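You operate a simulated robot arm through the tools that you are given. There is no shell and no other tool. Be economical: measure what you need, move in short steps, check, and stop when the job is done.

Carry out the task below with a simulated robot arm. There is one attempt and no reset: what you move stays moved.

## Task
Pump rinse water from the tun to the strainer till the level gauge reads 4 or less.
Fine: tun outlet wheel wide open before the tun pump starts; stop the pump before the tun runs dry, then close the wheel; leave the tun's levers, raise no alarm.

It is judged by the outcome, as a careful person would: the job done as asked, and still so three seconds after it is handed in. It fails if anything else is knocked over, pushed out of place, dropped, spilled or broken.

## Robot
A 7-joint arm with a fingered hand, fixed in place. Base frame: the origin is at the foot of the arm, x ahead of it, y to its left, z up. Readings come in m, degrees, newtons and seconds.
With the tool pointing down near the work surface it reaches from about 0.16 to 0.36 m from the base axis. Its first joint turns from -115.0 to 115.0 degrees. Payload 3.1 kg.
The TCP is the grasp point between the finger pads, 0.022 m short of the fingertips. In the tool frame z runs along the fingers and y along their closing line. The gripper opens to 0.112 m. The gripper's body begins 0.06 m behind the TCP. The gripper is a hand of 3 fingers: y runs from the thumb to the fingers, the wrist lies at [0, 0, -0.218] in the tool frame, and closing takes about 1.5 s.
Orientation is told as [roll, pitch, yaw] about the base's x, y, z axes, in that order, counted from this pose: with the fingers straight down and closing along the base's y, the tool's x points along the base's -x, its y along +y and its z along -z.

## Interface
- The arm moves only by the tool nudge_tool. Its argument "motion" is a list of rows, each a list of 6 numbers: the shift along the base's x, y, z in mm, then the turn, a rotation vector about the base's x, y, z in degrees. In form: [[tx, ty, tz, wx, wy, wz], ...]. A call has 1 to 20 rows; each row shifts and turns the commanded pose from where the row before left it. "fingers" is the gripper command, from -1 (fully open) to 1 (shut), values between in proportion, set as the call begins (left out, the last holds). Each row takes 0.2 s and may step no farther than 0.05 m and 8.6 degrees from the row before; otherwise, or with a gripper value out of range, the whole call is refused. A pose out of reach is approached as far as the arm can. The call stops where the force on the tool passes 60 N (or 10 N more than at its start, if that is more) or the arm is blocked; 0.2 s more then pass. Each finger travels about 0.108 m/s and halts on what it meets, pressing with about 30 N; the grip force reading is that of the motor and also rises with nothing between the fingers. The clock runs only during rows and for 0.2 s after the last one: add rows that do not move to give the fingers time. It gives the time, the measured TCP pose, the force on the tool (base axes), the opening and the grip force at its end, in the units of the frame above (readings bear some noise), with the torque about the TCP (base axes, N m) and any sound that the robot's microphone picked up.
- Cameras (640 x 400 px; columns grow to the right, rows downward): "scene" is fixed at [0.2235, 0.4977, 1.3405]; the picture's right is [-0.99, -0.16, 0.00], its down [-0.10, 0.60, -0.79] and it looks along [0.13, -0.78, -0.61] (base axes); focal length 306 px, centre (320, 200). "wrist" rides on the gripper at [0.066, 0.003, -0.08] in the tool frame; the picture's right is [-0.05, 1.00, 0.00], its down [-0.77, -0.04, -0.64] and it looks along [-0.64, -0.03, 0.77] (tool axes); focal length 275 px, centre (320, 200). There is no depth. A picture from a camera that has moved, and an enlarged one, comes with that camera's place and axes in the base frame and with its lens.
- snapshot(camera): a new picture of that camera. No time passes.
- lift_body(by): slides the trunk up (or, below 0, down) by that many m; the arm rides with it, the base frame stays. It gives what a move gives, with no picture.
- grasp_type(shape): the hand has 3 fingers and takes this shape, open, in about a second: jaw (thumb against the fingers, like two jaws); tri (thumb and two fingers); tip (a fingertip pinch); poke (one finger out to press); point (the index stretched); flat (the hand flat); cup (the hand cupped); fist (a fist). The gripper value then closes the fingers along that shape, each until it touches; the sizes above hold for jaw. It gives what a move gives, with no picture.
- close_up(camera, box): a new picture of the part [left, top, right, bottom] of that camera's present view, enlarged. No time passes.
- sign_off(): hands the job in; it is judged then, once.

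Work in short steps. Places have to be worked out from the pictures, the camera data and where the tool is seen: move nearer, look again, correct. Check each grasp and each placing, and mend what went wrong. You have 120 turns and 64 pictures in all, those below and enlarged ones among them. Open the gripper and draw the arm clear of the work before you hand the job in, unless the task says otherwise; then end with one line.

The tools are called after "Request:" by a JSON object that holds its "fn" and its "kwargs". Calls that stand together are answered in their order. nudge_tool: Moves the arm, as the interface text tells. Its arguments: {"type":"object","properties":{"motion":{"type":"array"},"fingers":{"type":"number"}},"required":["motion"]} The other tools are called the same way: lift_body (by) slides the trunk up or down; grasp_type (shape) gives the hand a shape; snapshot (camera) takes a picture; close_up (camera, box) takes an enlarged picture of a part of a camera's view; sign_off () hands the job in.

At the start:

```text
clock: 0.0
tcp_pos: [0.2381, -0.3017, 1.0192]
orientation: [0.0, 0.0, -0.1]
contact_force: [0.2, 0.3, 0.3]
torque: [0.0, -0.03, -0.01]
finger_gap: 0.1119
grasp_force: 0.2
shape: jaw
trunk travel left (down, up): [-0.7, 0.29]
```

scene: 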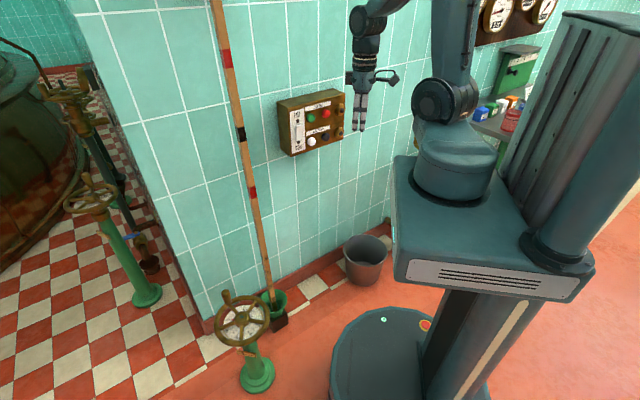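
wrist: 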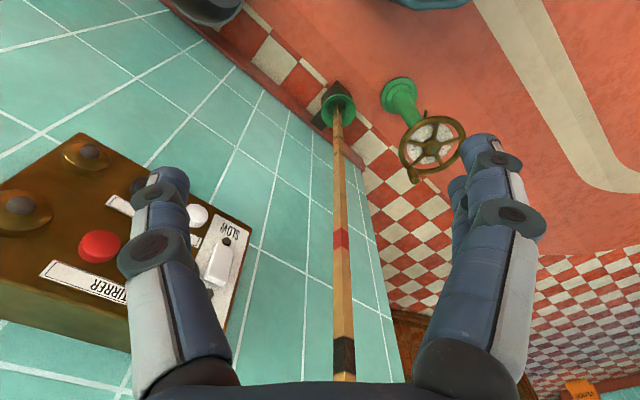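

I begin by looking at the panel, the wheels and the gauges enlarged.

Request:
{"fn": "close_up", "kwargs": {"camera": "scene", "box": [260, 70, 380, 170]}}

Request:
{"fn": "close_up", "kwargs": {"camera": "scene", "box": [190, 260, 310, 400]}}

Request:
{"fn": "close_up", "kwargs": {"camera": "scene", "box": [0, 20, 180, 310]}}

Request:
{"fn": "close_up", "kwargs": {"camera": "scene", "box": [440, 0, 640, 150]}}

```text
4.00 times, centred on (320, 120) of scene
camera zoom: at [0.2235, 0.4977, 1.3405], right [-0.99, -0.16, 0.0], down [-0.1, 0.6, -0.79], along [0.13, -0.78, -0.61], focal length 1224 px, centre (320, 520)
```

zoom: 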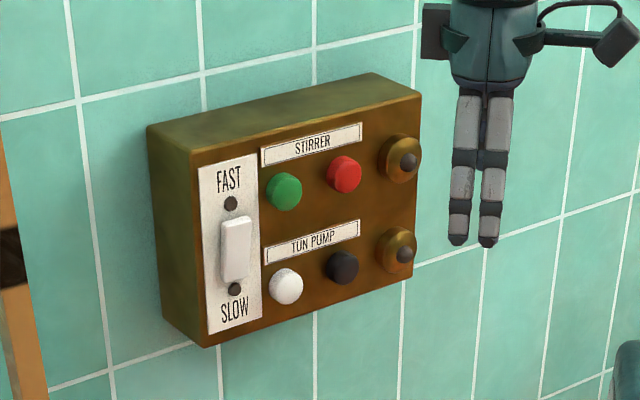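

```text
2.86 times, centred on (250, 330) of scene
camera zoom: at [0.2235, 0.4977, 1.3405], right [-0.99, -0.16, 0.0], down [-0.1, 0.6, -0.79], along [0.13, -0.78, -0.61], focal length 875 px, centre (520, -171)
```

zoom: 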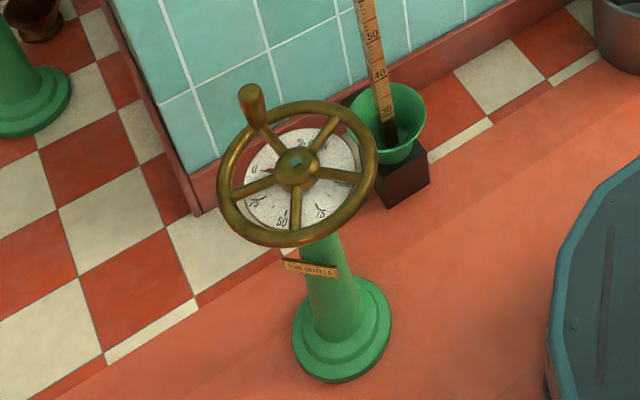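

```text
1.38 times, centred on (90, 165) of scene
camera zoom: at [0.2235, 0.4977, 1.3405], right [-0.99, -0.16, 0.0], down [-0.1, 0.6, -0.79], along [0.13, -0.78, -0.61], focal length 422 px, centre (637, 248)
```

zoom: 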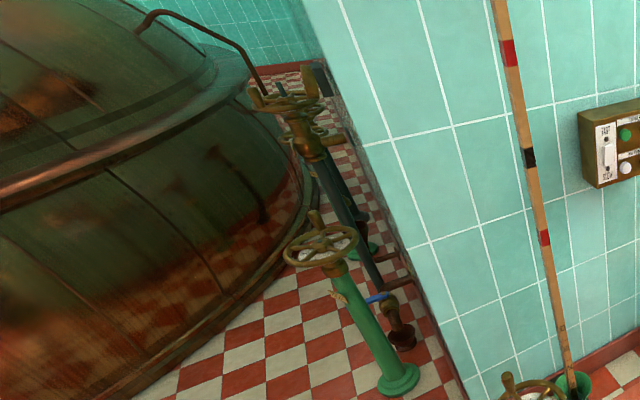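

```text
2.67 times, centred on (540, 75) of scene
camera zoom: at [0.2235, 0.4977, 1.3405], right [-0.99, -0.16, 0.0], down [-0.1, 0.6, -0.79], along [0.13, -0.78, -0.61], focal length 816 px, centre (-267, 533)
```

zoom: 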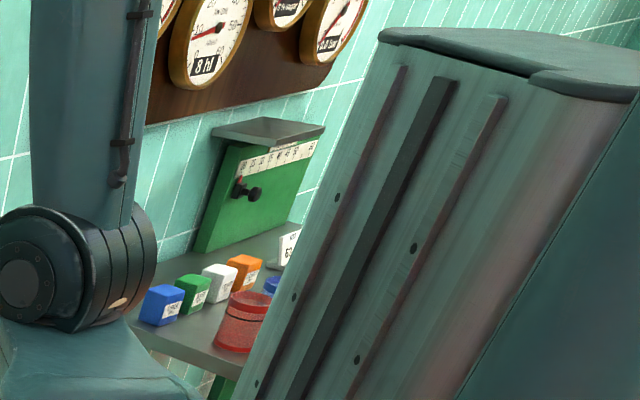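

The near pedestal is labelled tun outlet; the pump buttons are white/black on an angled wall panel. I look closer at the gauges and wheel dial.

Request:
{"fn": "close_up", "kwargs": {"camera": "scene", "box": [470, 0, 570, 62]}}

Request:
{"fn": "close_up", "kwargs": {"camera": "scene", "box": [205, 280, 285, 360]}}

Request:
{"fn": "close_up", "kwargs": {"camera": "scene", "box": [55, 80, 165, 240]}}

Request:
{"fn": "close_up", "kwargs": {"camera": "wrist", "box": [380, 70, 480, 190]}}

```text
6.40 times, centred on (520, 31) of scene
camera zoom: at [0.2235, 0.4977, 1.3405], right [-0.99, -0.16, 0.0], down [-0.1, 0.6, -0.79], along [0.13, -0.78, -0.61], focal length 1959 px, centre (-960, 1282)
```

zoom: 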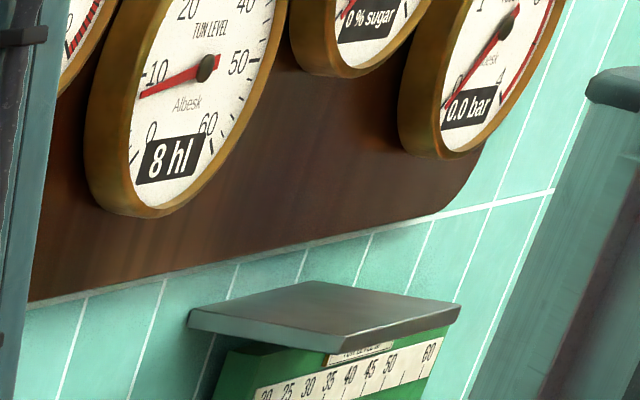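

```text
5.00 times, centred on (245, 320) of scene
camera zoom: at [0.2235, 0.4977, 1.3405], right [-0.99, -0.16, 0.0], down [-0.1, 0.6, -0.79], along [0.13, -0.78, -0.61], focal length 1530 px, centre (695, -400)
```

zoom: 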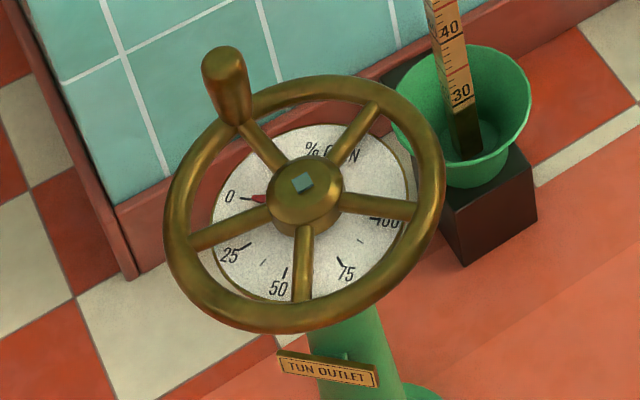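

```text
2.50 times, centred on (110, 160) of scene
camera zoom: at [0.2235, 0.4977, 1.3405], right [-0.99, -0.16, 0.0], down [-0.1, 0.6, -0.79], along [0.13, -0.78, -0.61], focal length 765 px, centre (845, 300)
```

zoom: 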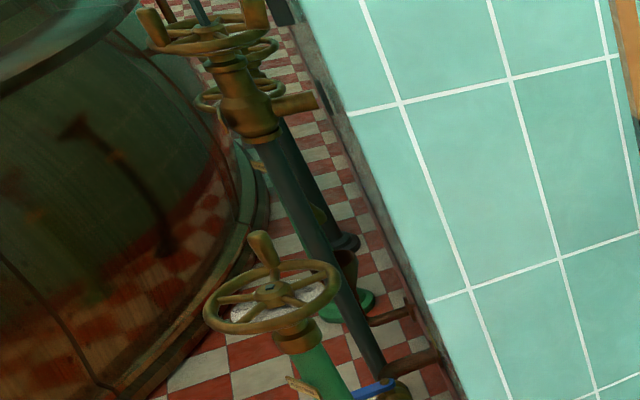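

```text
3.33 times, centred on (430, 130) of wrist
camera zoom: at [0.1738, -0.2979, 1.0996], right [0.05, 1.0, 0.0], down [0.77, -0.04, 0.64], along [0.64, -0.03, -0.77], focal length 918 px, centre (-47, 433)
```

zoom: 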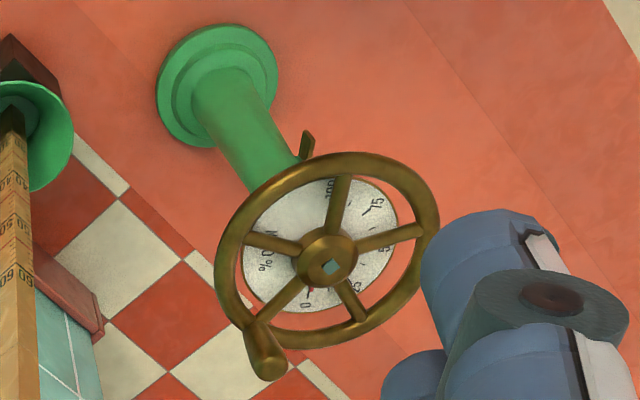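

The gauge reads 8 hl and the dial is at 0 (opening counter-clockwise seen from above); hub at about (0.56, 0.0, 0.44). I move the hand toward the wheel, staying high, then lower the trunk.

Request:
{"fn": "nudge_tool", "kwargs": {"motion": [[15, 45, 0, 0, 0, 0], [15, 45, 0, 0, 0, 0], [15, 45, 0, 0, 0, 0], [15, 45, 0, 0, 0, 0], [15, 45, 0, 0, 0, 0], [15, 40, 0, 0, 0, 0], [10, 20, 0, 0, 0, 0], [10, 10, 0, 0, 0, 0]]}}

Request:
{"fn": "lift_body", "kwargs": {"by": -0.25}}

Request:
{"fn": "snapshot", "kwargs": {"camera": "wrist"}}

Request:
{"fn": "snapshot", "kwargs": {"camera": "scene"}}

```text
clock: 1.8
tcp_pos: [0.351, -0.008, 1.0199]
orientation: [0.0, 0.0, 0.0]
contact_force: [-0.3, 0.0, -0.7]
torque: [0.0, -0.02, 0.0]
finger_gap: 0.1117
grasp_force: 0.1
shape: jaw
trunk travel left (down, up): [-0.7, 0.29]
```

```text
clock: 4.4
tcp_pos: [0.3495, -0.0103, 0.7711]
orientation: [0.0, 0.0, 0.0]
contact_force: [0.1, 0.1, 0.5]
torque: [-0.02, 0.01, 0.01]
finger_gap: 0.1119
grasp_force: 0.0
shape: jaw
trunk travel left (down, up): [-0.45, 0.54]
```

```text
53 pictures are left
camera wrist: at [0.2843, -0.0054, 0.8501], right [0.05, 1.0, 0.0], down [0.77, -0.04, 0.64], along [0.64, -0.03, -0.77], focal length 275 px, centre (320, 200)
```

wrist: 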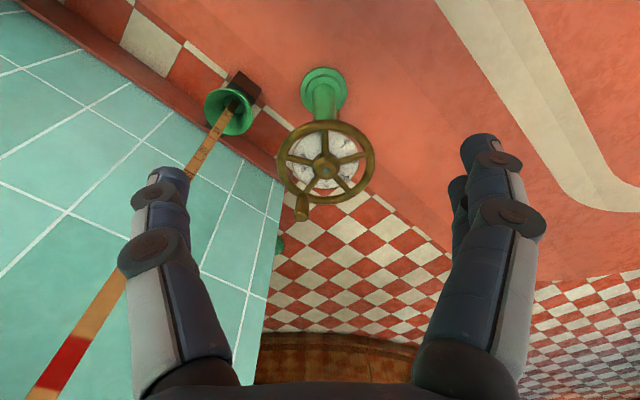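

```text
52 pictures are left
```

scene: 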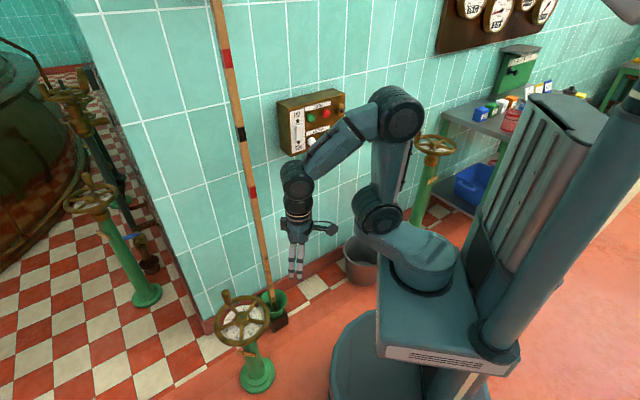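

Triangulating both views puts the hub near (0.567, -0.01, 0.425), rim radius ~0.09, peg near (0.63, -0.055). I plan to poke one finger between spokes and carry a spoke round; I take the poke shape and test vertical reach above the wheel.

Request:
{"fn": "grasp_type", "kwargs": {"shape": "poke"}}

Request:
{"fn": "nudge_tool", "kwargs": {"motion": [[45, 0, 0, 0, 0, 0], [45, 0, 0, 0, 0, 0], [45, 0, 0, 0, 0, 0], [45, 0, 0, 0, 0, 0], [45, 0, 0, 0, 0, 0], [45, 0, 0, 0, 0, 0], [0, 0, 0, 0, 0, 0]]}}

Request:
{"fn": "snapshot", "kwargs": {"camera": "wrist"}}

Request:
{"fn": "snapshot", "kwargs": {"camera": "scene"}}

```text
clock: 5.3
tcp_pos: [0.3491, -0.0089, 0.77]
orientation: [0.1, 0.0, 0.1]
contact_force: [0.1, -0.6, 0.0]
torque: [0.04, 0.03, -0.02]
finger_gap: 0.0
grasp_force: 0.1
shape: poke
trunk travel left (down, up): [-0.45, 0.54]
```

```text
clock: 6.9
tcp_pos: [0.6187, -0.0077, 0.7697]
orientation: [-0.1, 0.1, 0.1]
contact_force: [0.1, -0.4, -0.1]
torque: [0.0, -0.03, 0.02]
finger_gap: 0.0
grasp_force: 0.2
shape: poke
trunk travel left (down, up): [-0.45, 0.54]
```

```text
51 pictures are left
camera wrist: at [0.5529, -0.0053, 0.8505], right [0.05, 1.0, 0.0], down [0.77, -0.04, 0.64], along [0.63, -0.03, -0.77], focal length 275 px, centre (320, 200)
```

wrist: 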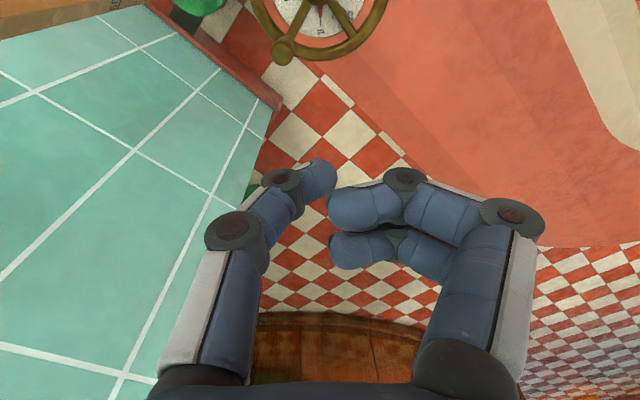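

```text
50 pictures are left
```

scene: 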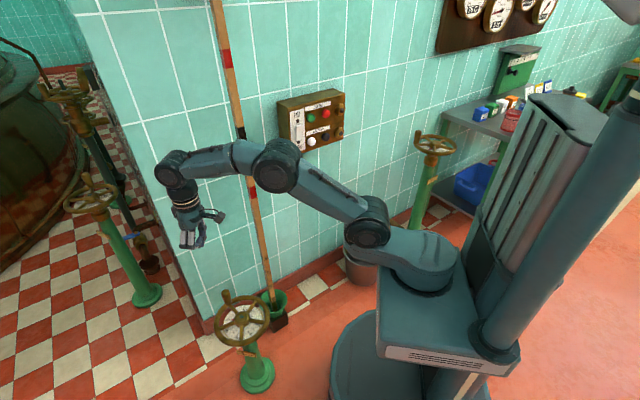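

Reach is fine here. The poke shape is curled with no clearly straight finger, so I try "point".

Request:
{"fn": "grasp_type", "kwargs": {"shape": "point"}}

Request:
{"fn": "snapshot", "kwargs": {"camera": "wrist"}}

Request:
{"fn": "close_up", "kwargs": {"camera": "scene", "box": [140, 140, 260, 260]}}

```text
clock: 7.8
tcp_pos: [0.6186, -0.0083, 0.7704]
orientation: [0.0, 0.0, 0.0]
contact_force: [-0.5, -0.6, 0.6]
torque: [0.01, 0.02, 0.0]
finger_gap: 0.0001
grasp_force: 0.2
shape: point
trunk travel left (down, up): [-0.45, 0.54]
```

```text
49 pictures are left
camera wrist: at [0.553, -0.0052, 0.8505], right [0.05, 1.0, 0.0], down [0.77, -0.04, 0.64], along [0.64, -0.03, -0.77], focal length 275 px, centre (320, 200)
```

wrist: 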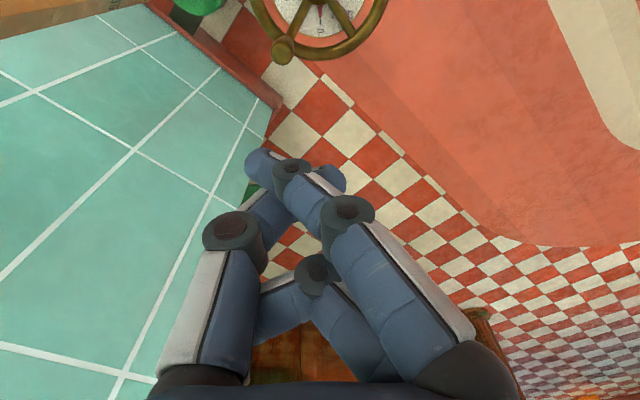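

```text
3.33 times, centred on (200, 200) of scene
camera zoom: at [0.2235, 0.4977, 1.3405], right [-0.99, -0.16, 0.0], down [-0.1, 0.6, -0.79], along [0.13, -0.78, -0.61], focal length 1020 px, centre (720, 200)
```

zoom: 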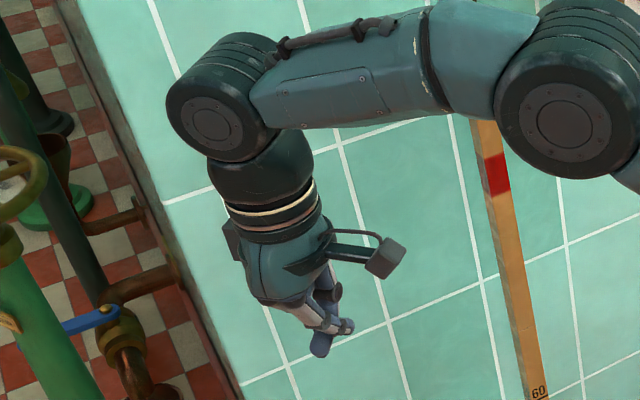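

The fingers seem partly closed in this shape; I command fully open and look again.

Request:
{"fn": "nudge_tool", "kwargs": {"motion": [[0, 0, 0, 0, 0, 0], [0, 0, 0, 0, 0, 0], [0, 0, 0, 0, 0, 0], [0, 0, 0, 0, 0, 0], [0, 0, 0, 0, 0, 0]], "fingers": -1}}

Request:
{"fn": "snapshot", "kwargs": {"camera": "wrist"}}

```text
clock: 9.0
tcp_pos: [0.6177, -0.0077, 0.7697]
orientation: [0.0, 0.0, 0.3]
contact_force: [-0.5, -0.2, -0.2]
torque: [0.0, 0.02, -0.01]
finger_gap: 0.0
grasp_force: 0.0
shape: point
trunk travel left (down, up): [-0.45, 0.54]
```

```text
47 pictures are left
camera wrist: at [0.553, -0.0052, 0.8505], right [0.05, 1.0, 0.0], down [0.77, -0.04, 0.64], along [0.64, -0.03, -0.77], focal length 275 px, centre (320, 200)
```

wrist: 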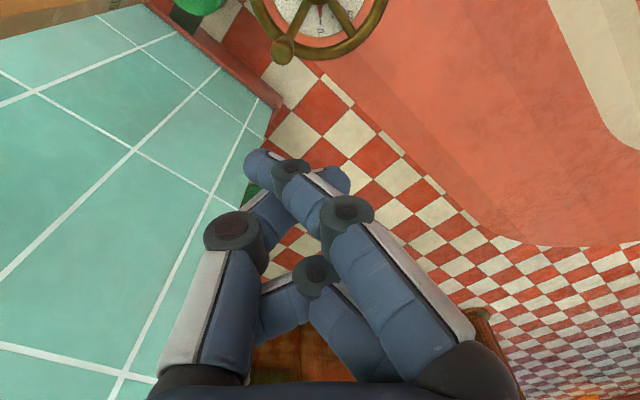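

"Point" slants oddly; a closed jaw makes a sturdy straight prod with its tip 22 mm past the TCP. I switch to that, back off to view the wheel, and lower the trunk.

Request:
{"fn": "grasp_type", "kwargs": {"shape": "jaw"}}

Request:
{"fn": "nudge_tool", "kwargs": {"motion": [[-45, 0, 0, 0, 0, 0], [-45, 0, 0, 0, 0, 0], [-45, 0, 0, 0, 0, 0], [-45, 0, 0, 0, 0, 0], [-30, 0, 0, 0, 0, 0], [0, 0, 0, 0, 0, 0], [0, 0, 0, 0, 0, 0], [0, 0, 0, 0, 0, 0]], "fingers": 1}}

Request:
{"fn": "lift_body", "kwargs": {"by": -0.18}}

Request:
{"fn": "snapshot", "kwargs": {"camera": "wrist"}}

Request:
{"fn": "snapshot", "kwargs": {"camera": "scene"}}

```text
clock: 9.9
tcp_pos: [0.6184, -0.0083, 0.7701]
orientation: [0.0, 0.0, 0.1]
contact_force: [-0.4, -0.1, -0.4]
torque: [0.0, 0.0, 0.0]
finger_gap: 0.0801
grasp_force: 0.0
shape: jaw
trunk travel left (down, up): [-0.45, 0.54]
```

```text
clock: 11.7
tcp_pos: [0.408, -0.0089, 0.7674]
orientation: [0.1, 0.0, 0.1]
contact_force: [0.3, 0.2, -1.2]
torque: [-0.01, -0.01, 0.0]
finger_gap: 0.0
grasp_force: 29.7
shape: jaw
trunk travel left (down, up): [-0.45, 0.54]
```

```text
clock: 13.7
tcp_pos: [0.4079, -0.01, 0.5872]
orientation: [0.0, 0.0, 0.2]
contact_force: [0.4, 0.2, -1.0]
torque: [-0.01, 0.01, 0.02]
finger_gap: 0.0001
grasp_force: 29.7
shape: jaw
trunk travel left (down, up): [-0.27, 0.72]
```

```text
46 pictures are left
camera wrist: at [0.3427, -0.006, 0.6675], right [0.05, 1.0, 0.0], down [0.77, -0.04, 0.64], along [0.64, -0.03, -0.77], focal length 275 px, centre (320, 200)
```

wrist: 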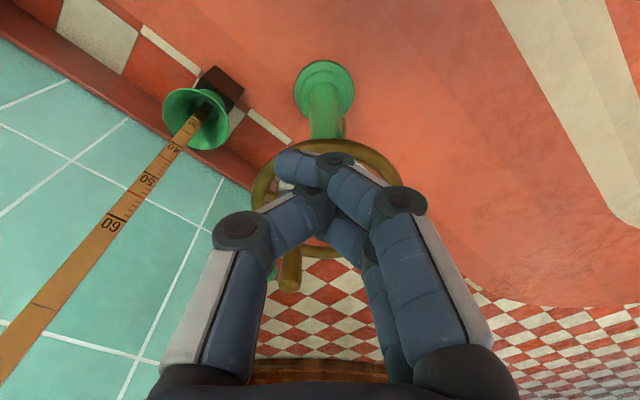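

```text
45 pictures are left
```

scene: 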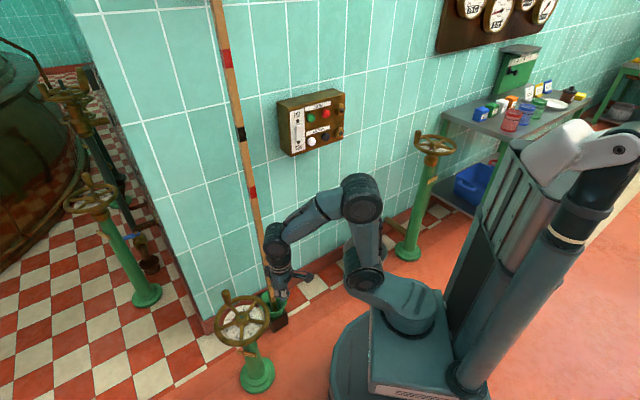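

Closed fingers cross each other, so a three-point cage grip on the wheel's peg looks better. I open, move above and short of the peg, and look.

Request:
{"fn": "nudge_tool", "kwargs": {"motion": [[40, -12, 0, 0, 0, 0], [40, -12, 0, 0, 0, 0], [40, -12, 0, 0, 0, 0], [30, -10, 0, 0, 0, 0], [0, 0, 0, 0, 0, 0], [0, 0, 0, 0, 0, 0]], "fingers": -0.3}}

Request:
{"fn": "snapshot", "kwargs": {"camera": "wrist"}}

Request:
{"fn": "snapshot", "kwargs": {"camera": "scene"}}

```text
clock: 15.1
tcp_pos: [0.5563, -0.0567, 0.5869]
orientation: [0.0, 0.0, -0.1]
contact_force: [0.3, -0.7, -0.1]
torque: [0.01, 0.0, 0.0]
finger_gap: 0.0725
grasp_force: 0.0
shape: jaw
trunk travel left (down, up): [-0.27, 0.72]
```

```text
44 pictures are left
camera wrist: at [0.491, -0.0535, 0.6679], right [0.05, 1.0, 0.0], down [0.77, -0.04, 0.64], along [0.64, -0.03, -0.77], focal length 275 px, centre (320, 200)
```

wrist: 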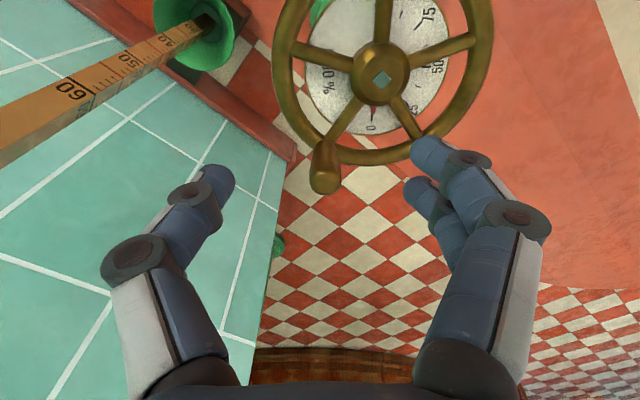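

```text
43 pictures are left
```

scene: 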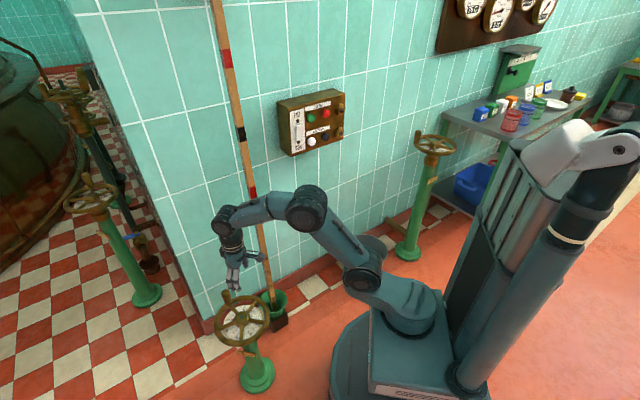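

Refined: hub (0.565,-0.007), peg at about (0.628,-0.054), top z≈0.48. I move over the peg then down to TCP z≈0.467.

Request:
{"fn": "nudge_tool", "kwargs": {"motion": [[36, 1, 0, 0, 0, 0], [36, 1, 0, 0, 0, 0], [0, 0, -30, 0, 0, 0], [0, 0, -30, 0, 0, 0], [0, 0, -30, 0, 0, 0], [0, 0, -20, 0, 0, 0], [0, 0, -10, 0, 0, 0], [0, 0, 0, 0, 0, 0]]}}

Request:
{"fn": "snapshot", "kwargs": {"camera": "wrist"}}

Request:
{"fn": "close_up", "kwargs": {"camera": "scene", "box": [170, 210, 310, 350]}}

```text
clock: 16.9
tcp_pos: [0.6306, -0.0523, 0.4674]
orientation: [0.0, 0.0, 0.1]
contact_force: [0.1, -0.5, 0.4]
torque: [0.0, -0.01, 0.03]
finger_gap: 0.0725
grasp_force: 0.0
shape: jaw
trunk travel left (down, up): [-0.27, 0.72]
```

```text
42 pictures are left
camera wrist: at [0.5653, -0.0493, 0.5473], right [0.05, 1.0, 0.0], down [0.77, -0.04, 0.64], along [0.64, -0.03, -0.77], focal length 275 px, centre (320, 200)
```

wrist: 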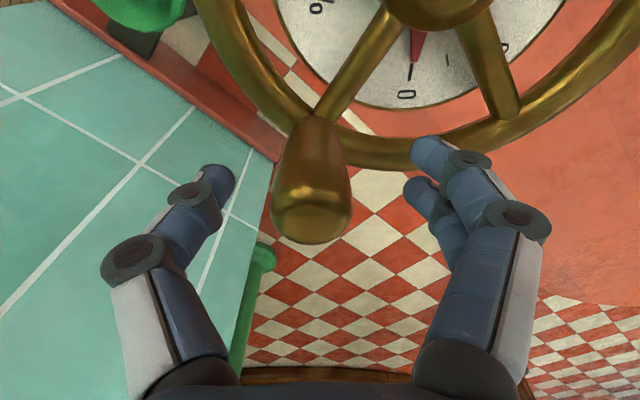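

```text
2.86 times, centred on (240, 280) of scene
camera zoom: at [0.2235, 0.4977, 1.3405], right [-0.99, -0.16, 0.0], down [-0.1, 0.6, -0.79], along [0.13, -0.78, -0.61], focal length 875 px, centre (549, -29)
```

zoom: 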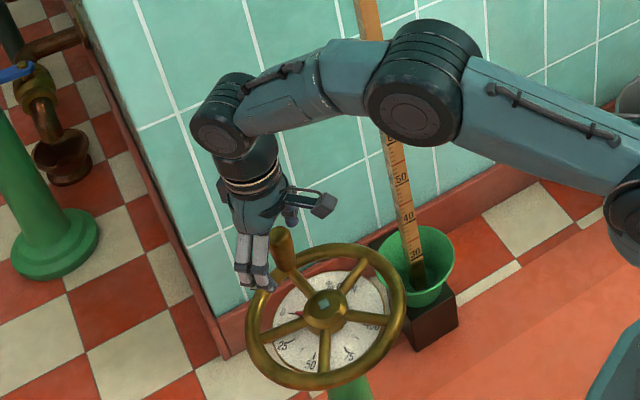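

Peg axis works out at (0.621,-0.055); I shift 10 mm back and close on the peg.

Request:
{"fn": "nudge_tool", "kwargs": {"motion": [[-10, -2, -3, 0, 0, 0], [0, 0, 0, 0, 0, 0]]}}

Request:
{"fn": "nudge_tool", "kwargs": {"motion": [[0, 0, 0, 0, 0, 0], [0, 0, 0, 0, 0, 0], [0, 0, 0, 0, 0, 0], [0, 0, 0, 0, 0, 0], [0, 0, 0, 0, 0, 0], [0, 0, 0, 0, 0, 0]], "fingers": 1}}

Request:
{"fn": "snapshot", "kwargs": {"camera": "wrist"}}

```text
clock: 17.5
tcp_pos: [0.6197, -0.0553, 0.4642]
orientation: [-0.1, 0.0, 0.0]
contact_force: [0.0, 0.8, 1.1]
torque: [-0.02, -0.03, 0.01]
finger_gap: 0.0723
grasp_force: 0.0
shape: jaw
trunk travel left (down, up): [-0.27, 0.72]
```

```text
clock: 18.9
tcp_pos: [0.6199, -0.0548, 0.4631]
orientation: [0.0, 0.1, 0.1]
contact_force: [-7.4, 0.0, -3.6]
torque: [0.03, 0.07, 0.02]
finger_gap: 0.0162
grasp_force: 29.9
shape: jaw
trunk travel left (down, up): [-0.27, 0.72]
```

```text
40 pictures are left
camera wrist: at [0.5547, -0.052, 0.5442], right [0.05, 1.0, 0.0], down [0.77, -0.04, 0.64], along [0.63, -0.03, -0.77], focal length 275 px, centre (320, 200)
```

wrist: 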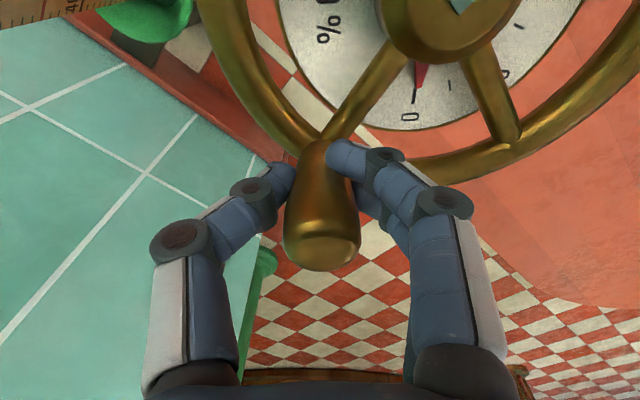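

The peg is gripped (gap 16 mm, 30 N). I try a first counter-clockwise arc of about 20° around the hub.

Request:
{"fn": "nudge_tool", "kwargs": {"motion": [[3.8, 5.2, 0, 0, 0, 0], [3.7, 5.1, 0, 0, 0, 0], [2.9, 5.7, 0, 0, 0, 0], [2.7, 5.7, 0, 0, 0, 0], [0, 0, 0, 0, 0, 0]]}}

Request:
{"fn": "snapshot", "kwargs": {"camera": "wrist"}}

```text
clock: 20.1
tcp_pos: [0.6297, -0.0331, 0.4641]
orientation: [0.0, 0.5, 0.1]
contact_force: [-33.6, 1.4, -4.9]
torque: [0.09, 0.56, 0.46]
finger_gap: 0.0152
grasp_force: 29.5
shape: jaw
trunk travel left (down, up): [-0.27, 0.72]
```

```text
39 pictures are left
camera wrist: at [0.5656, -0.03, 0.5444], right [0.05, 1.0, 0.0], down [0.78, -0.04, 0.63], along [0.63, -0.03, -0.78], focal length 275 px, centre (320, 200)
```

wrist: 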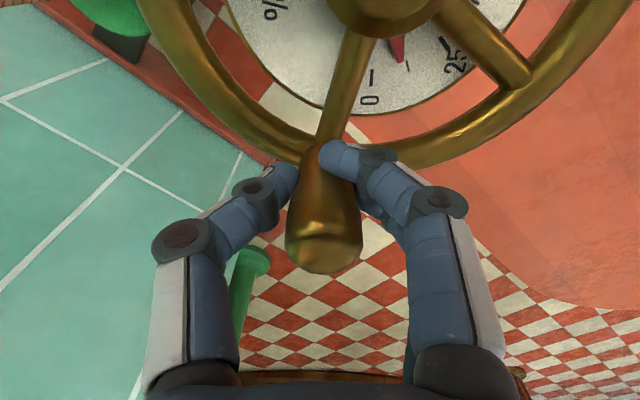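

The wheel turns and the pointer moved off 0. The −x force shows my circle is slightly too far out; fitting gives centre (0.557,-0.012), r≈0.076. I continue with that.

Request:
{"fn": "nudge_tool", "kwargs": {"motion": [[-0.7, 5.4, 0, 0, 0, 0], [0, 5.3, 0, 0, 0, 0], [0.7, 5.3, 0, 0, 0, 0], [0, 5.3, 0, 0, 0, 0], [-0.3, 5.3, 0, 0, 0, 0], [-0.4, 5.3, 0, 0, 0, 0], [-1, 5.2, 0, 0, 0, 0], [-1.2, 5.1, 0, 0, 0, 0], [0, 0, 0, 0, 0, 0]]}}

```text
clock: 22.1
tcp_pos: [0.6305, 0.0108, 0.4649]
orientation: [0.1, -0.1, 0.1]
contact_force: [-7.9, -9.5, -3.1]
torque: [-0.14, 0.07, 0.26]
finger_gap: 0.0138
grasp_force: 29.7
shape: jaw
trunk travel left (down, up): [-0.27, 0.72]
```

Forces dropped to ~10 N. I continue the arc to about 64°.

Request:
{"fn": "nudge_tool", "kwargs": {"motion": [[-2.2, 7.8, 0, 0, 0, 0], [-3.4, 7.2, 0, 0, 0, 0], [-4.1, 6.9, 0, 0, 0, 0], [-4.8, 6.4, 0, 0, 0, 0], [-5.5, 5.8, 0, 0, 0, 0], [-6.0, 5.3, 0, 0, 0, 0], [-6.6, 4.6, 0, 0, 0, 0], [-7.0, 3.9, 0, 0, 0, 0], [0, 0, 0, 0, 0, 0]]}}

Request:
{"fn": "snapshot", "kwargs": {"camera": "wrist"}}

Request:
{"fn": "close_up", "kwargs": {"camera": "scene", "box": [190, 240, 310, 360]}}

```text
clock: 24.1
tcp_pos: [0.591, 0.0568, 0.4633]
orientation: [0.0, 0.0, 0.1]
contact_force: [0.5, 0.9, -0.3]
torque: [0.02, 0.01, 0.04]
finger_gap: 0.0064
grasp_force: 29.9
shape: jaw
trunk travel left (down, up): [-0.27, 0.72]
```

```text
38 pictures are left
camera wrist: at [0.5255, 0.0596, 0.5435], right [0.05, 1.0, 0.0], down [0.77, -0.04, 0.64], along [0.64, -0.03, -0.77], focal length 275 px, centre (320, 200)
```

wrist: 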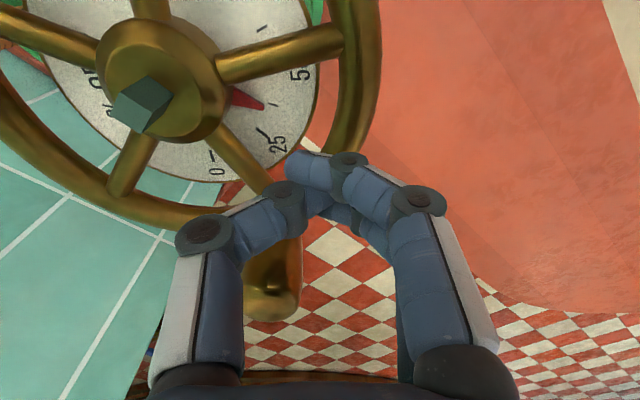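

```text
3.33 times, centred on (250, 300) of scene
camera zoom: at [0.2235, 0.4977, 1.3405], right [-0.99, -0.16, 0.0], down [-0.1, 0.6, -0.79], along [0.13, -0.78, -0.61], focal length 1020 px, centre (553, -133)
```

zoom: 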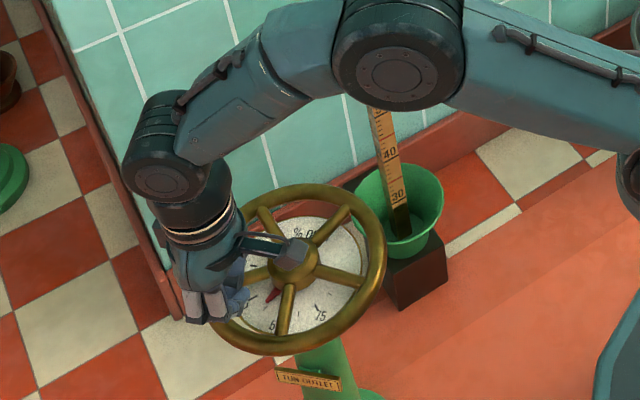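

The fingers slipped off the peg at about 35 % since the pull went across the jaw. The peg is now near (0.634,0.03); I lift, open, yaw the hand by 40° to close along the tangent, and look again.

Request:
{"fn": "nudge_tool", "kwargs": {"motion": [[0, 0, 30, 0, 0, 0], [0, 0, 35, 0, 0, 0], [0, 0, 35, 0, 0, 8], [0, -10, 0, 0, 0, 8], [10, -15, 0, 0, 0, 8], [15, 0, 0, 0, 0, 8], [10, 0, 0, 0, 0, 8], [0, 0, 0, 0, 0, 0]], "fingers": -0.3}}

Request:
{"fn": "snapshot", "kwargs": {"camera": "wrist"}}

Request:
{"fn": "close_up", "kwargs": {"camera": "scene", "box": [190, 240, 310, 360]}}

```text
clock: 25.9
tcp_pos: [0.6234, 0.0324, 0.5645]
orientation: [-0.1, -0.1, 40.1]
contact_force: [1.0, 0.0, 0.4]
torque: [-0.01, -0.01, 0.01]
finger_gap: 0.0722
grasp_force: 0.1
shape: jaw
trunk travel left (down, up): [-0.27, 0.72]
```

```text
36 pictures are left
camera wrist: at [0.573, -0.0077, 0.6447], right [-0.61, 0.79, 0.0], down [0.61, 0.47, 0.64], along [0.5, 0.39, -0.77], focal length 275 px, centre (320, 200)
```

wrist: 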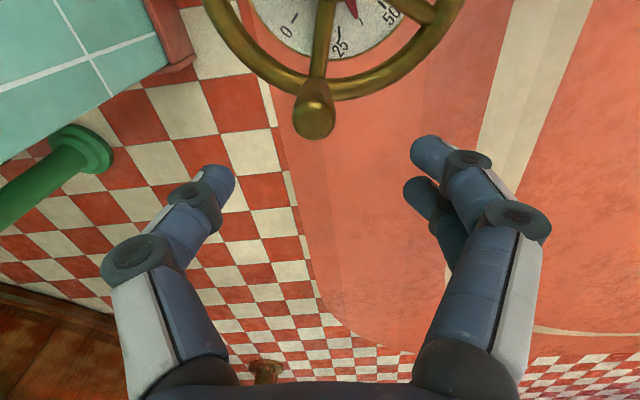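

```text
3.33 times, centred on (250, 300) of scene
camera zoom: at [0.2235, 0.4977, 1.3405], right [-0.99, -0.16, 0.0], down [-0.1, 0.6, -0.79], along [0.13, -0.78, -0.61], focal length 1020 px, centre (553, -133)
```

zoom: 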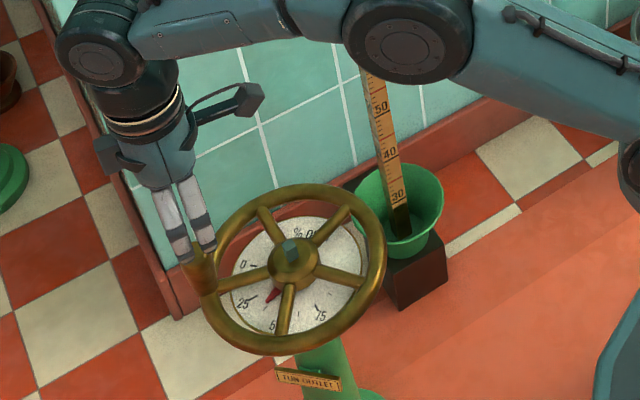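

The peg reads at about (0.629,0.033), dial ~30 %. I descend over it and look before closing.

Request:
{"fn": "nudge_tool", "kwargs": {"motion": [[5, 0, -25, 0, 0, 0], [0, 0, -30, 0, 0, 0], [0, 0, -25, 0, 0, 0], [0, 0, -15, 0, 0, 0], [0, 0, 0, 0, 0, 0]]}}

Request:
{"fn": "snapshot", "kwargs": {"camera": "wrist"}}

```text
clock: 27.1
tcp_pos: [0.6303, 0.0306, 0.4691]
orientation: [0.0, 0.0, 40.1]
contact_force: [-0.7, 1.0, -0.1]
torque: [-0.03, 0.04, 0.0]
finger_gap: 0.0728
grasp_force: 0.1
shape: jaw
trunk travel left (down, up): [-0.27, 0.72]
```

```text
34 pictures are left
camera wrist: at [0.5786, -0.0089, 0.5487], right [-0.61, 0.79, 0.0], down [0.61, 0.47, 0.64], along [0.51, 0.39, -0.77], focal length 275 px, centre (320, 200)
```

wrist: 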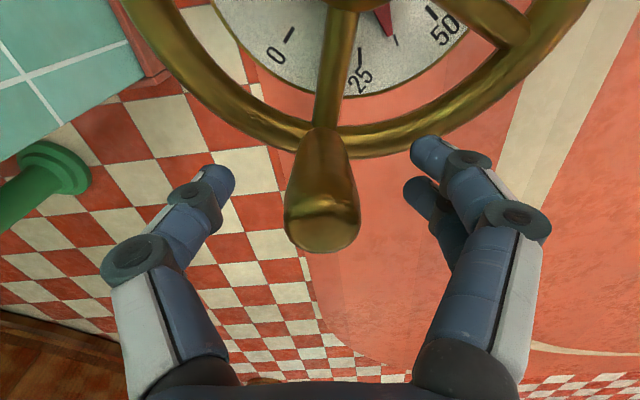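

Peg is between the fingers; small correction of −5 mm x, −5 mm z, then close.

Request:
{"fn": "nudge_tool", "kwargs": {"motion": [[-4, -1, -5, 0, 0, 0], [0, 0, 0, 0, 0, 0]]}}

Request:
{"fn": "nudge_tool", "kwargs": {"motion": [[0, 0, 0, 0, 0, 0], [0, 0, 0, 0, 0, 0], [0, 0, 0, 0, 0, 0], [0, 0, 0, 0, 0, 0], [0, 0, 0, 0, 0, 0], [0, 0, 0, 0, 0, 0]], "fingers": 1}}

```text
clock: 27.7
tcp_pos: [0.626, 0.0299, 0.4653]
orientation: [0.1, 0.0, 39.9]
contact_force: [0.0, 0.2, -0.4]
torque: [-0.02, -0.01, 0.01]
finger_gap: 0.0723
grasp_force: 0.0
shape: jaw
trunk travel left (down, up): [-0.27, 0.72]
```

```text
clock: 29.1
tcp_pos: [0.6265, 0.0296, 0.4654]
orientation: [0.0, 0.0, 39.9]
contact_force: [-4.9, -3.1, -2.9]
torque: [-0.07, 0.09, 0.0]
finger_gap: 0.0168
grasp_force: 29.8
shape: jaw
trunk travel left (down, up): [-0.27, 0.72]
```

Gripped again. I turn on, rotating the hand with the wheel, 36° more.

Request:
{"fn": "nudge_tool", "kwargs": {"motion": [[-6.1, 5.2, 0, 0, 0, 6], [-5.0, 6.2, 0, 0, 0, 6], [-5.7, 5.7, 0, 0, 0, 6], [-6.2, 5.0, 0, 0, 0, 6], [-6.7, 4.4, 0, 0, 0, 6], [-7.2, 3.6, 0, 0, 0, 6], [0, 0, 0, 0, 0, 0]]}}

Request:
{"fn": "snapshot", "kwargs": {"camera": "wrist"}}

```text
clock: 30.7
tcp_pos: [0.5898, 0.0619, 0.4635]
orientation: [-0.1, -0.1, 76.2]
contact_force: [7.2, 6.4, 8.4]
torque: [0.11, -0.12, 0.03]
finger_gap: 0.0163
grasp_force: 29.6
shape: jaw
trunk travel left (down, up): [-0.27, 0.72]
```

```text
33 pictures are left
camera wrist: at [0.5724, -0.002, 0.5436], right [-0.96, 0.28, 0.0], down [0.22, 0.74, 0.64], along [0.18, 0.61, -0.77], focal length 275 px, centre (320, 200)
```

wrist: 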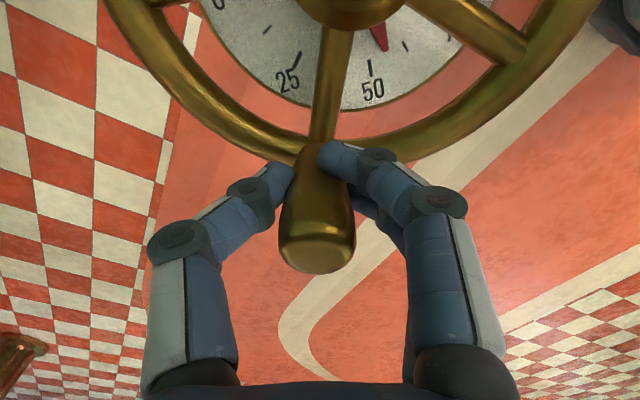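

Works well: the pointer is just past 50. I continue 42° more.

Request:
{"fn": "nudge_tool", "kwargs": {"motion": [[-7.5, 2.9, 0, 0, 0, 6], [-7.7, 2.0, 0, 0, 0, 6], [-7.9, 1.3, 0, 0, 0, 6], [-8.0, 0.4, 0, 0, 0, 6], [-8.0, -0.4, 0, 0, 0, 6], [-7.9, -1.3, 0, 0, 0, 6], [-7.7, -2.0, 0, 0, 0, 6], [0, 0, 0, 0, 0, 0]]}}

Request:
{"fn": "snapshot", "kwargs": {"camera": "wrist"}}

```text
clock: 32.1
tcp_pos: [0.5271, 0.0497, 0.4645]
orientation: [0.1, 1.4, 106.7]
contact_force: [7.4, -33.1, -0.4]
torque: [-0.02, 0.11, -0.28]
finger_gap: 0.0065
grasp_force: 30.0
shape: jaw
out of reach, approached as far as the arm can: row 6, 7
trunk travel left (down, up): [-0.27, 0.72]
stopped in row 7: the force on the tool passed its limit at 95 N (the readings are from after the stop); the commanded pose is now the measured one
```

```text
32 pictures are left
camera wrist: at [0.5449, -0.0122, 0.5457], right [-0.97, -0.24, 0.0], down [-0.19, 0.76, 0.62], along [-0.15, 0.6, -0.79], focal length 275 px, centre (320, 200)
```

wrist: 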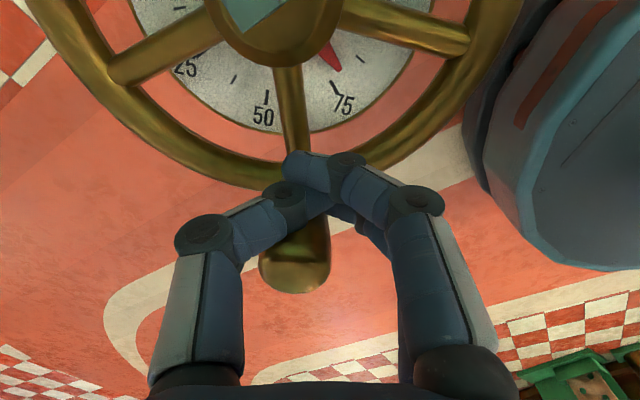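

At 75 % the wrist hit its yaw limit and the hand slipped inward off the peg. I lift clear, then unwind the yaw to regrip from the opposite side (yaw about −70°).

Request:
{"fn": "nudge_tool", "kwargs": {"motion": [[0, 0, 30, 0, 0, 0], [0, 0, 35, 0, 0, 0], [0, 0, 35, 0, 0, 0], [0, 0, 0, 0, 0, -8], [0, 0, 0, 0, 0, -8], [0, 0, 0, 0, 0, -8], [0, 0, 0, 0, 0, -8], [0, 0, 0, 0, 0, -8], [0, 0, 0, 0, 0, -8], [0, 0, 0, 0, 0, -8], [0, 0, 0, 0, 0, -8], [0, 0, 0, 0, 0, -8], [0, 0, 0, 0, 0, -8], [0, 0, 0, 0, 0, -8], [0, 0, 0, 0, 0, -8]], "fingers": -0.3}}

Request:
{"fn": "nudge_tool", "kwargs": {"motion": [[0, 5, 0, 0, 0, -8], [0, 5, 0, 0, 0, -8], [0, 5, 0, 0, 0, -8], [0, 5, 0, 0, 0, -8], [0, 0, 0, 0, 0, -8], [0, 0, 0, 0, 0, -8], [0, 0, 0, 0, 0, -8], [0, 0, 0, 0, 0, 0]]}}

Request:
{"fn": "snapshot", "kwargs": {"camera": "wrist"}}

Request:
{"fn": "close_up", "kwargs": {"camera": "scene", "box": [190, 240, 310, 360]}}

```text
clock: 35.3
tcp_pos: [0.5255, 0.0568, 0.5657]
orientation: [0.0, 1.1, 11.1]
contact_force: [1.2, -0.4, -1.0]
torque: [0.02, 0.01, -0.02]
finger_gap: 0.0726
grasp_force: 0.1
shape: jaw
trunk travel left (down, up): [-0.27, 0.72]
```

```text
clock: 37.1
tcp_pos: [0.5274, 0.0782, 0.5644]
orientation: [0.0, 1.1, -45.0]
contact_force: [0.3, -0.2, 0.9]
torque: [0.02, -0.03, 0.0]
finger_gap: 0.0724
grasp_force: 0.1
shape: jaw
trunk travel left (down, up): [-0.27, 0.72]
```

```text
31 pictures are left
camera wrist: at [0.484, 0.1256, 0.6461], right [0.74, 0.67, 0.0], down [0.53, -0.58, 0.62], along [0.42, -0.46, -0.78], focal length 275 px, centre (320, 200)
```

wrist: 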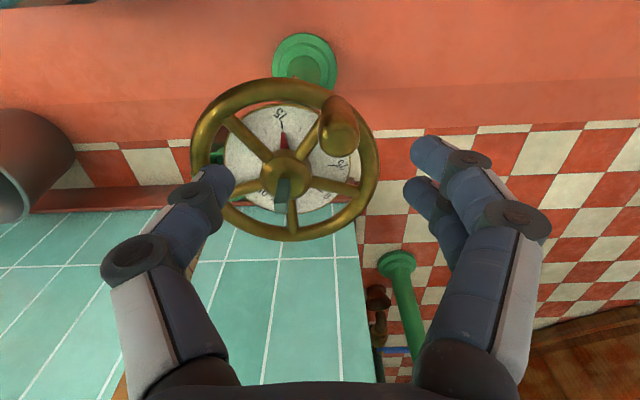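

```text
3.33 times, centred on (250, 300) of scene
camera zoom: at [0.2235, 0.4977, 1.3405], right [-0.99, -0.16, 0.0], down [-0.1, 0.6, -0.79], along [0.13, -0.78, -0.61], focal length 1020 px, centre (553, -133)
```

zoom: 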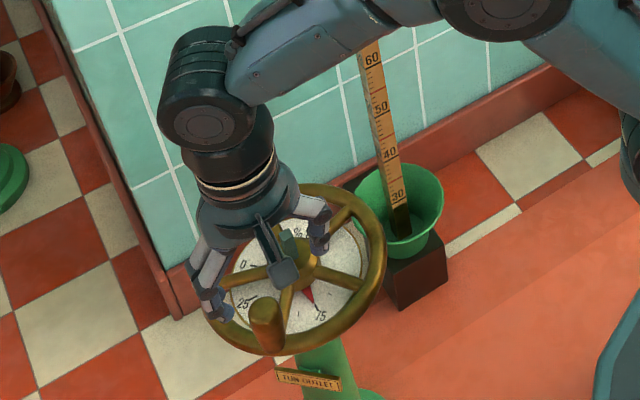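

Peg now near (0.549,0.069), dial ~70 %. I yaw on to about −77°, centre above the peg and come down part-way.

Request:
{"fn": "nudge_tool", "kwargs": {"motion": [[8, -4, 0, 0, 0, -8], [8, -4, 0, 0, 0, -8], [6, -1, 0, 0, 0, -8], [0, 0, -20, 0, 0, -8], [0, 0, -30, 0, 0, 0], [0, 0, -20, 0, 0, 0], [0, 0, 0, 0, 0, 0]]}}

Request:
{"fn": "snapshot", "kwargs": {"camera": "wrist"}}

```text
clock: 38.7
tcp_pos: [0.5476, 0.0673, 0.493]
orientation: [0.0, 1.1, -77.0]
contact_force: [-0.2, -0.3, -1.4]
torque: [0.01, 0.04, 0.0]
finger_gap: 0.0726
grasp_force: 0.0
shape: jaw
trunk travel left (down, up): [-0.27, 0.72]
```

```text
29 pictures are left
camera wrist: at [0.5369, 0.1312, 0.5749], right [0.98, 0.18, 0.0], down [0.14, -0.77, 0.62], along [0.11, -0.61, -0.78], focal length 275 px, centre (320, 200)
```

wrist: 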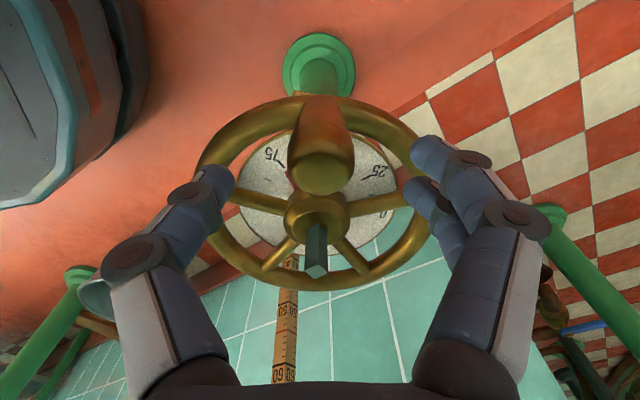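

The peg is centred between the fingers. I descend to z 0.464 with +3 mm y and close.

Request:
{"fn": "nudge_tool", "kwargs": {"motion": [[0, 3, -15, 0, 0, 0], [0, 0, -14, 0, 0, 0], [0, 0, 0, 0, 0, 0]]}}

Request:
{"fn": "nudge_tool", "kwargs": {"motion": [[0, 0, 0, 0, 0, 0], [0, 0, 0, 0, 0, 0], [0, 0, 0, 0, 0, 0], [0, 0, 0, 0, 0, 0], [0, 0, 0, 0, 0, 0], [0, 0, 0, 0, 0, 0]], "fingers": 1}}

Request:
{"fn": "snapshot", "kwargs": {"camera": "wrist"}}

```text
clock: 39.5
tcp_pos: [0.549, 0.0703, 0.4664]
orientation: [0.0, 1.1, -76.9]
contact_force: [0.2, -0.1, -0.9]
torque: [0.01, 0.01, -0.01]
finger_gap: 0.0724
grasp_force: 0.1
shape: jaw
trunk travel left (down, up): [-0.27, 0.72]
```

```text
clock: 40.9
tcp_pos: [0.5487, 0.0694, 0.4668]
orientation: [0.0, 1.1, -77.0]
contact_force: [-0.6, -4.1, -2.7]
torque: [-0.08, -0.03, 0.08]
finger_gap: 0.0169
grasp_force: 29.9
shape: jaw
trunk travel left (down, up): [-0.27, 0.72]
```

```text
28 pictures are left
camera wrist: at [0.5383, 0.1339, 0.547], right [0.98, 0.18, 0.0], down [0.14, -0.77, 0.62], along [0.11, -0.61, -0.78], focal length 275 px, centre (320, 200)
```

wrist: 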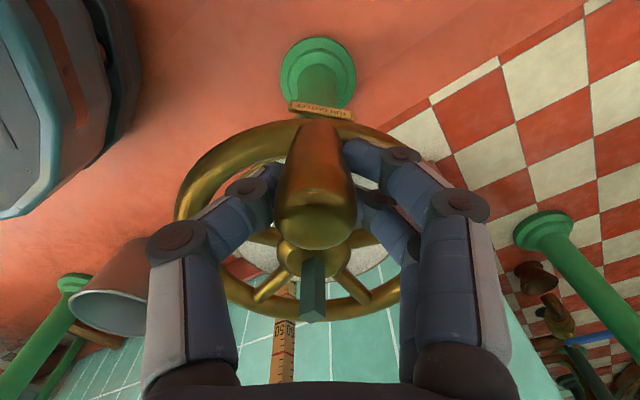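

Gripped (17 mm). I turn another 36°.

Request:
{"fn": "nudge_tool", "kwargs": {"motion": [[-8.2, -3.6, 0, 0, 0, 6], [-7.9, -2.3, 0, 0, 0, 6], [-6.9, -4.4, 0, 0, 0, 6], [-7.1, -3.7, 0, 0, 0, 6], [-6.6, -4.5, 0, 0, 0, 6], [-6.2, -5.2, 0, 0, 0, 6], [0, 0, 0, 0, 0, 0]]}}

Request:
{"fn": "snapshot", "kwargs": {"camera": "wrist"}}

```text
clock: 42.5
tcp_pos: [0.5056, 0.0487, 0.466]
orientation: [-0.2, 1.0, -40.8]
contact_force: [-7.8, 11.4, 1.3]
torque: [0.27, 0.07, -0.05]
finger_gap: 0.0157
grasp_force: 30.0
shape: jaw
trunk travel left (down, up): [-0.27, 0.72]
```

```text
27 pictures are left
camera wrist: at [0.4605, 0.0926, 0.5468], right [0.69, 0.73, 0.0], down [0.57, -0.54, 0.62], along [0.45, -0.43, -0.78], focal length 275 px, centre (320, 200)
```

wrist: 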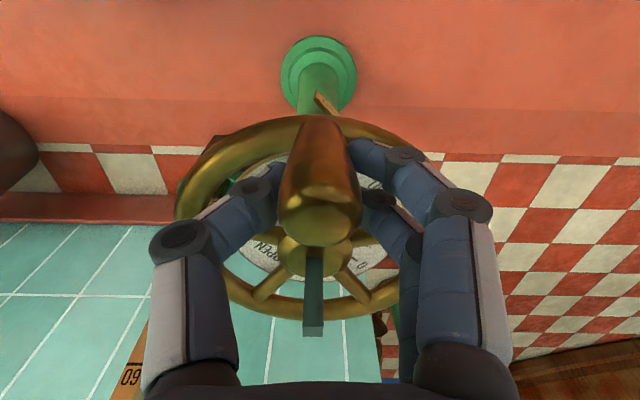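

Continuing 18° more with slightly larger radius, then check the dial in the scene view.

Request:
{"fn": "nudge_tool", "kwargs": {"motion": [[-6.7, -4.7, 0, 0, 0, 6], [-5.0, -6.5, 0, 0, 0, 6], [-4.3, -6.9, 0, 0, 0, 6], [0, 0, 0, 0, 0, 0]]}}

Request:
{"fn": "close_up", "kwargs": {"camera": "scene", "box": [200, 260, 300, 360]}}

```text
clock: 43.5
tcp_pos: [0.4941, 0.0291, 0.4651]
orientation: [0.5, 0.5, -22.8]
contact_force: [32.3, 18.8, 4.3]
torque: [0.56, -0.79, -0.4]
finger_gap: 0.0164
grasp_force: 29.7
shape: jaw
trunk travel left (down, up): [-0.27, 0.72]
```

```text
4.00 times, centred on (250, 310) of scene
camera zoom: at [0.2235, 0.4977, 1.3405], right [-0.99, -0.16, 0.0], down [-0.1, 0.6, -0.79], along [0.13, -0.78, -0.61], focal length 1224 px, centre (600, -240)
```

zoom: 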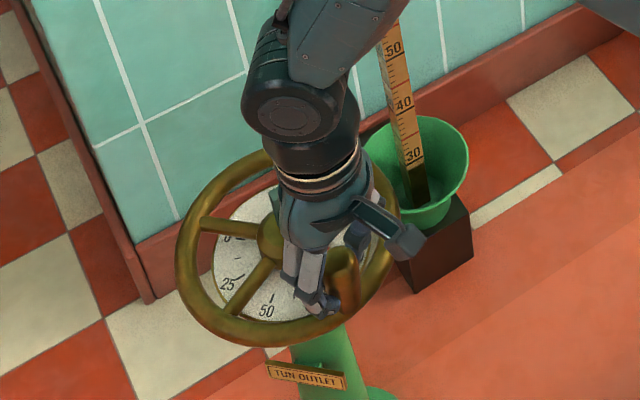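

Resistance has risen (~32 N tangentially); it may be the stop. I push one small step more and check.

Request:
{"fn": "nudge_tool", "kwargs": {"motion": [[0, -4, 0, 0, 0, 3], [-1, -4, 0, 0, 0, 3], [0, 0, 0, 0, 0, 0]]}}

Request:
{"fn": "snapshot", "kwargs": {"camera": "wrist"}}

```text
clock: 44.3
tcp_pos: [0.4946, 0.0237, 0.4667]
orientation: [0.3, 0.2, -16.8]
contact_force: [38.4, 29.4, 10.3]
torque: [0.9, -0.83, -0.64]
finger_gap: 0.0196
grasp_force: 30.5
shape: jaw
trunk travel left (down, up): [-0.27, 0.72]
```

```text
25 pictures are left
camera wrist: at [0.4333, 0.0452, 0.5469], right [0.33, 0.94, 0.01], down [0.73, -0.26, 0.63], along [0.6, -0.21, -0.77], focal length 275 px, centre (320, 200)
```

wrist: 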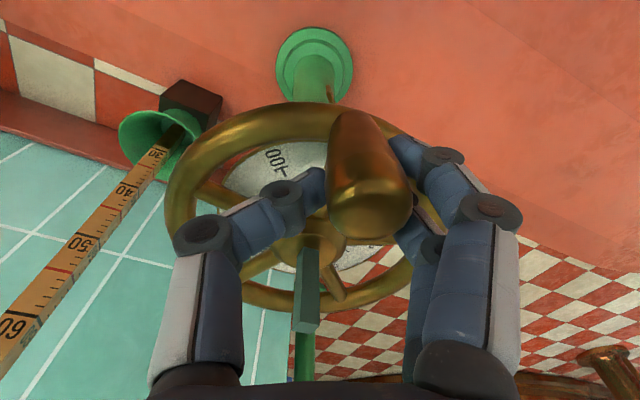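

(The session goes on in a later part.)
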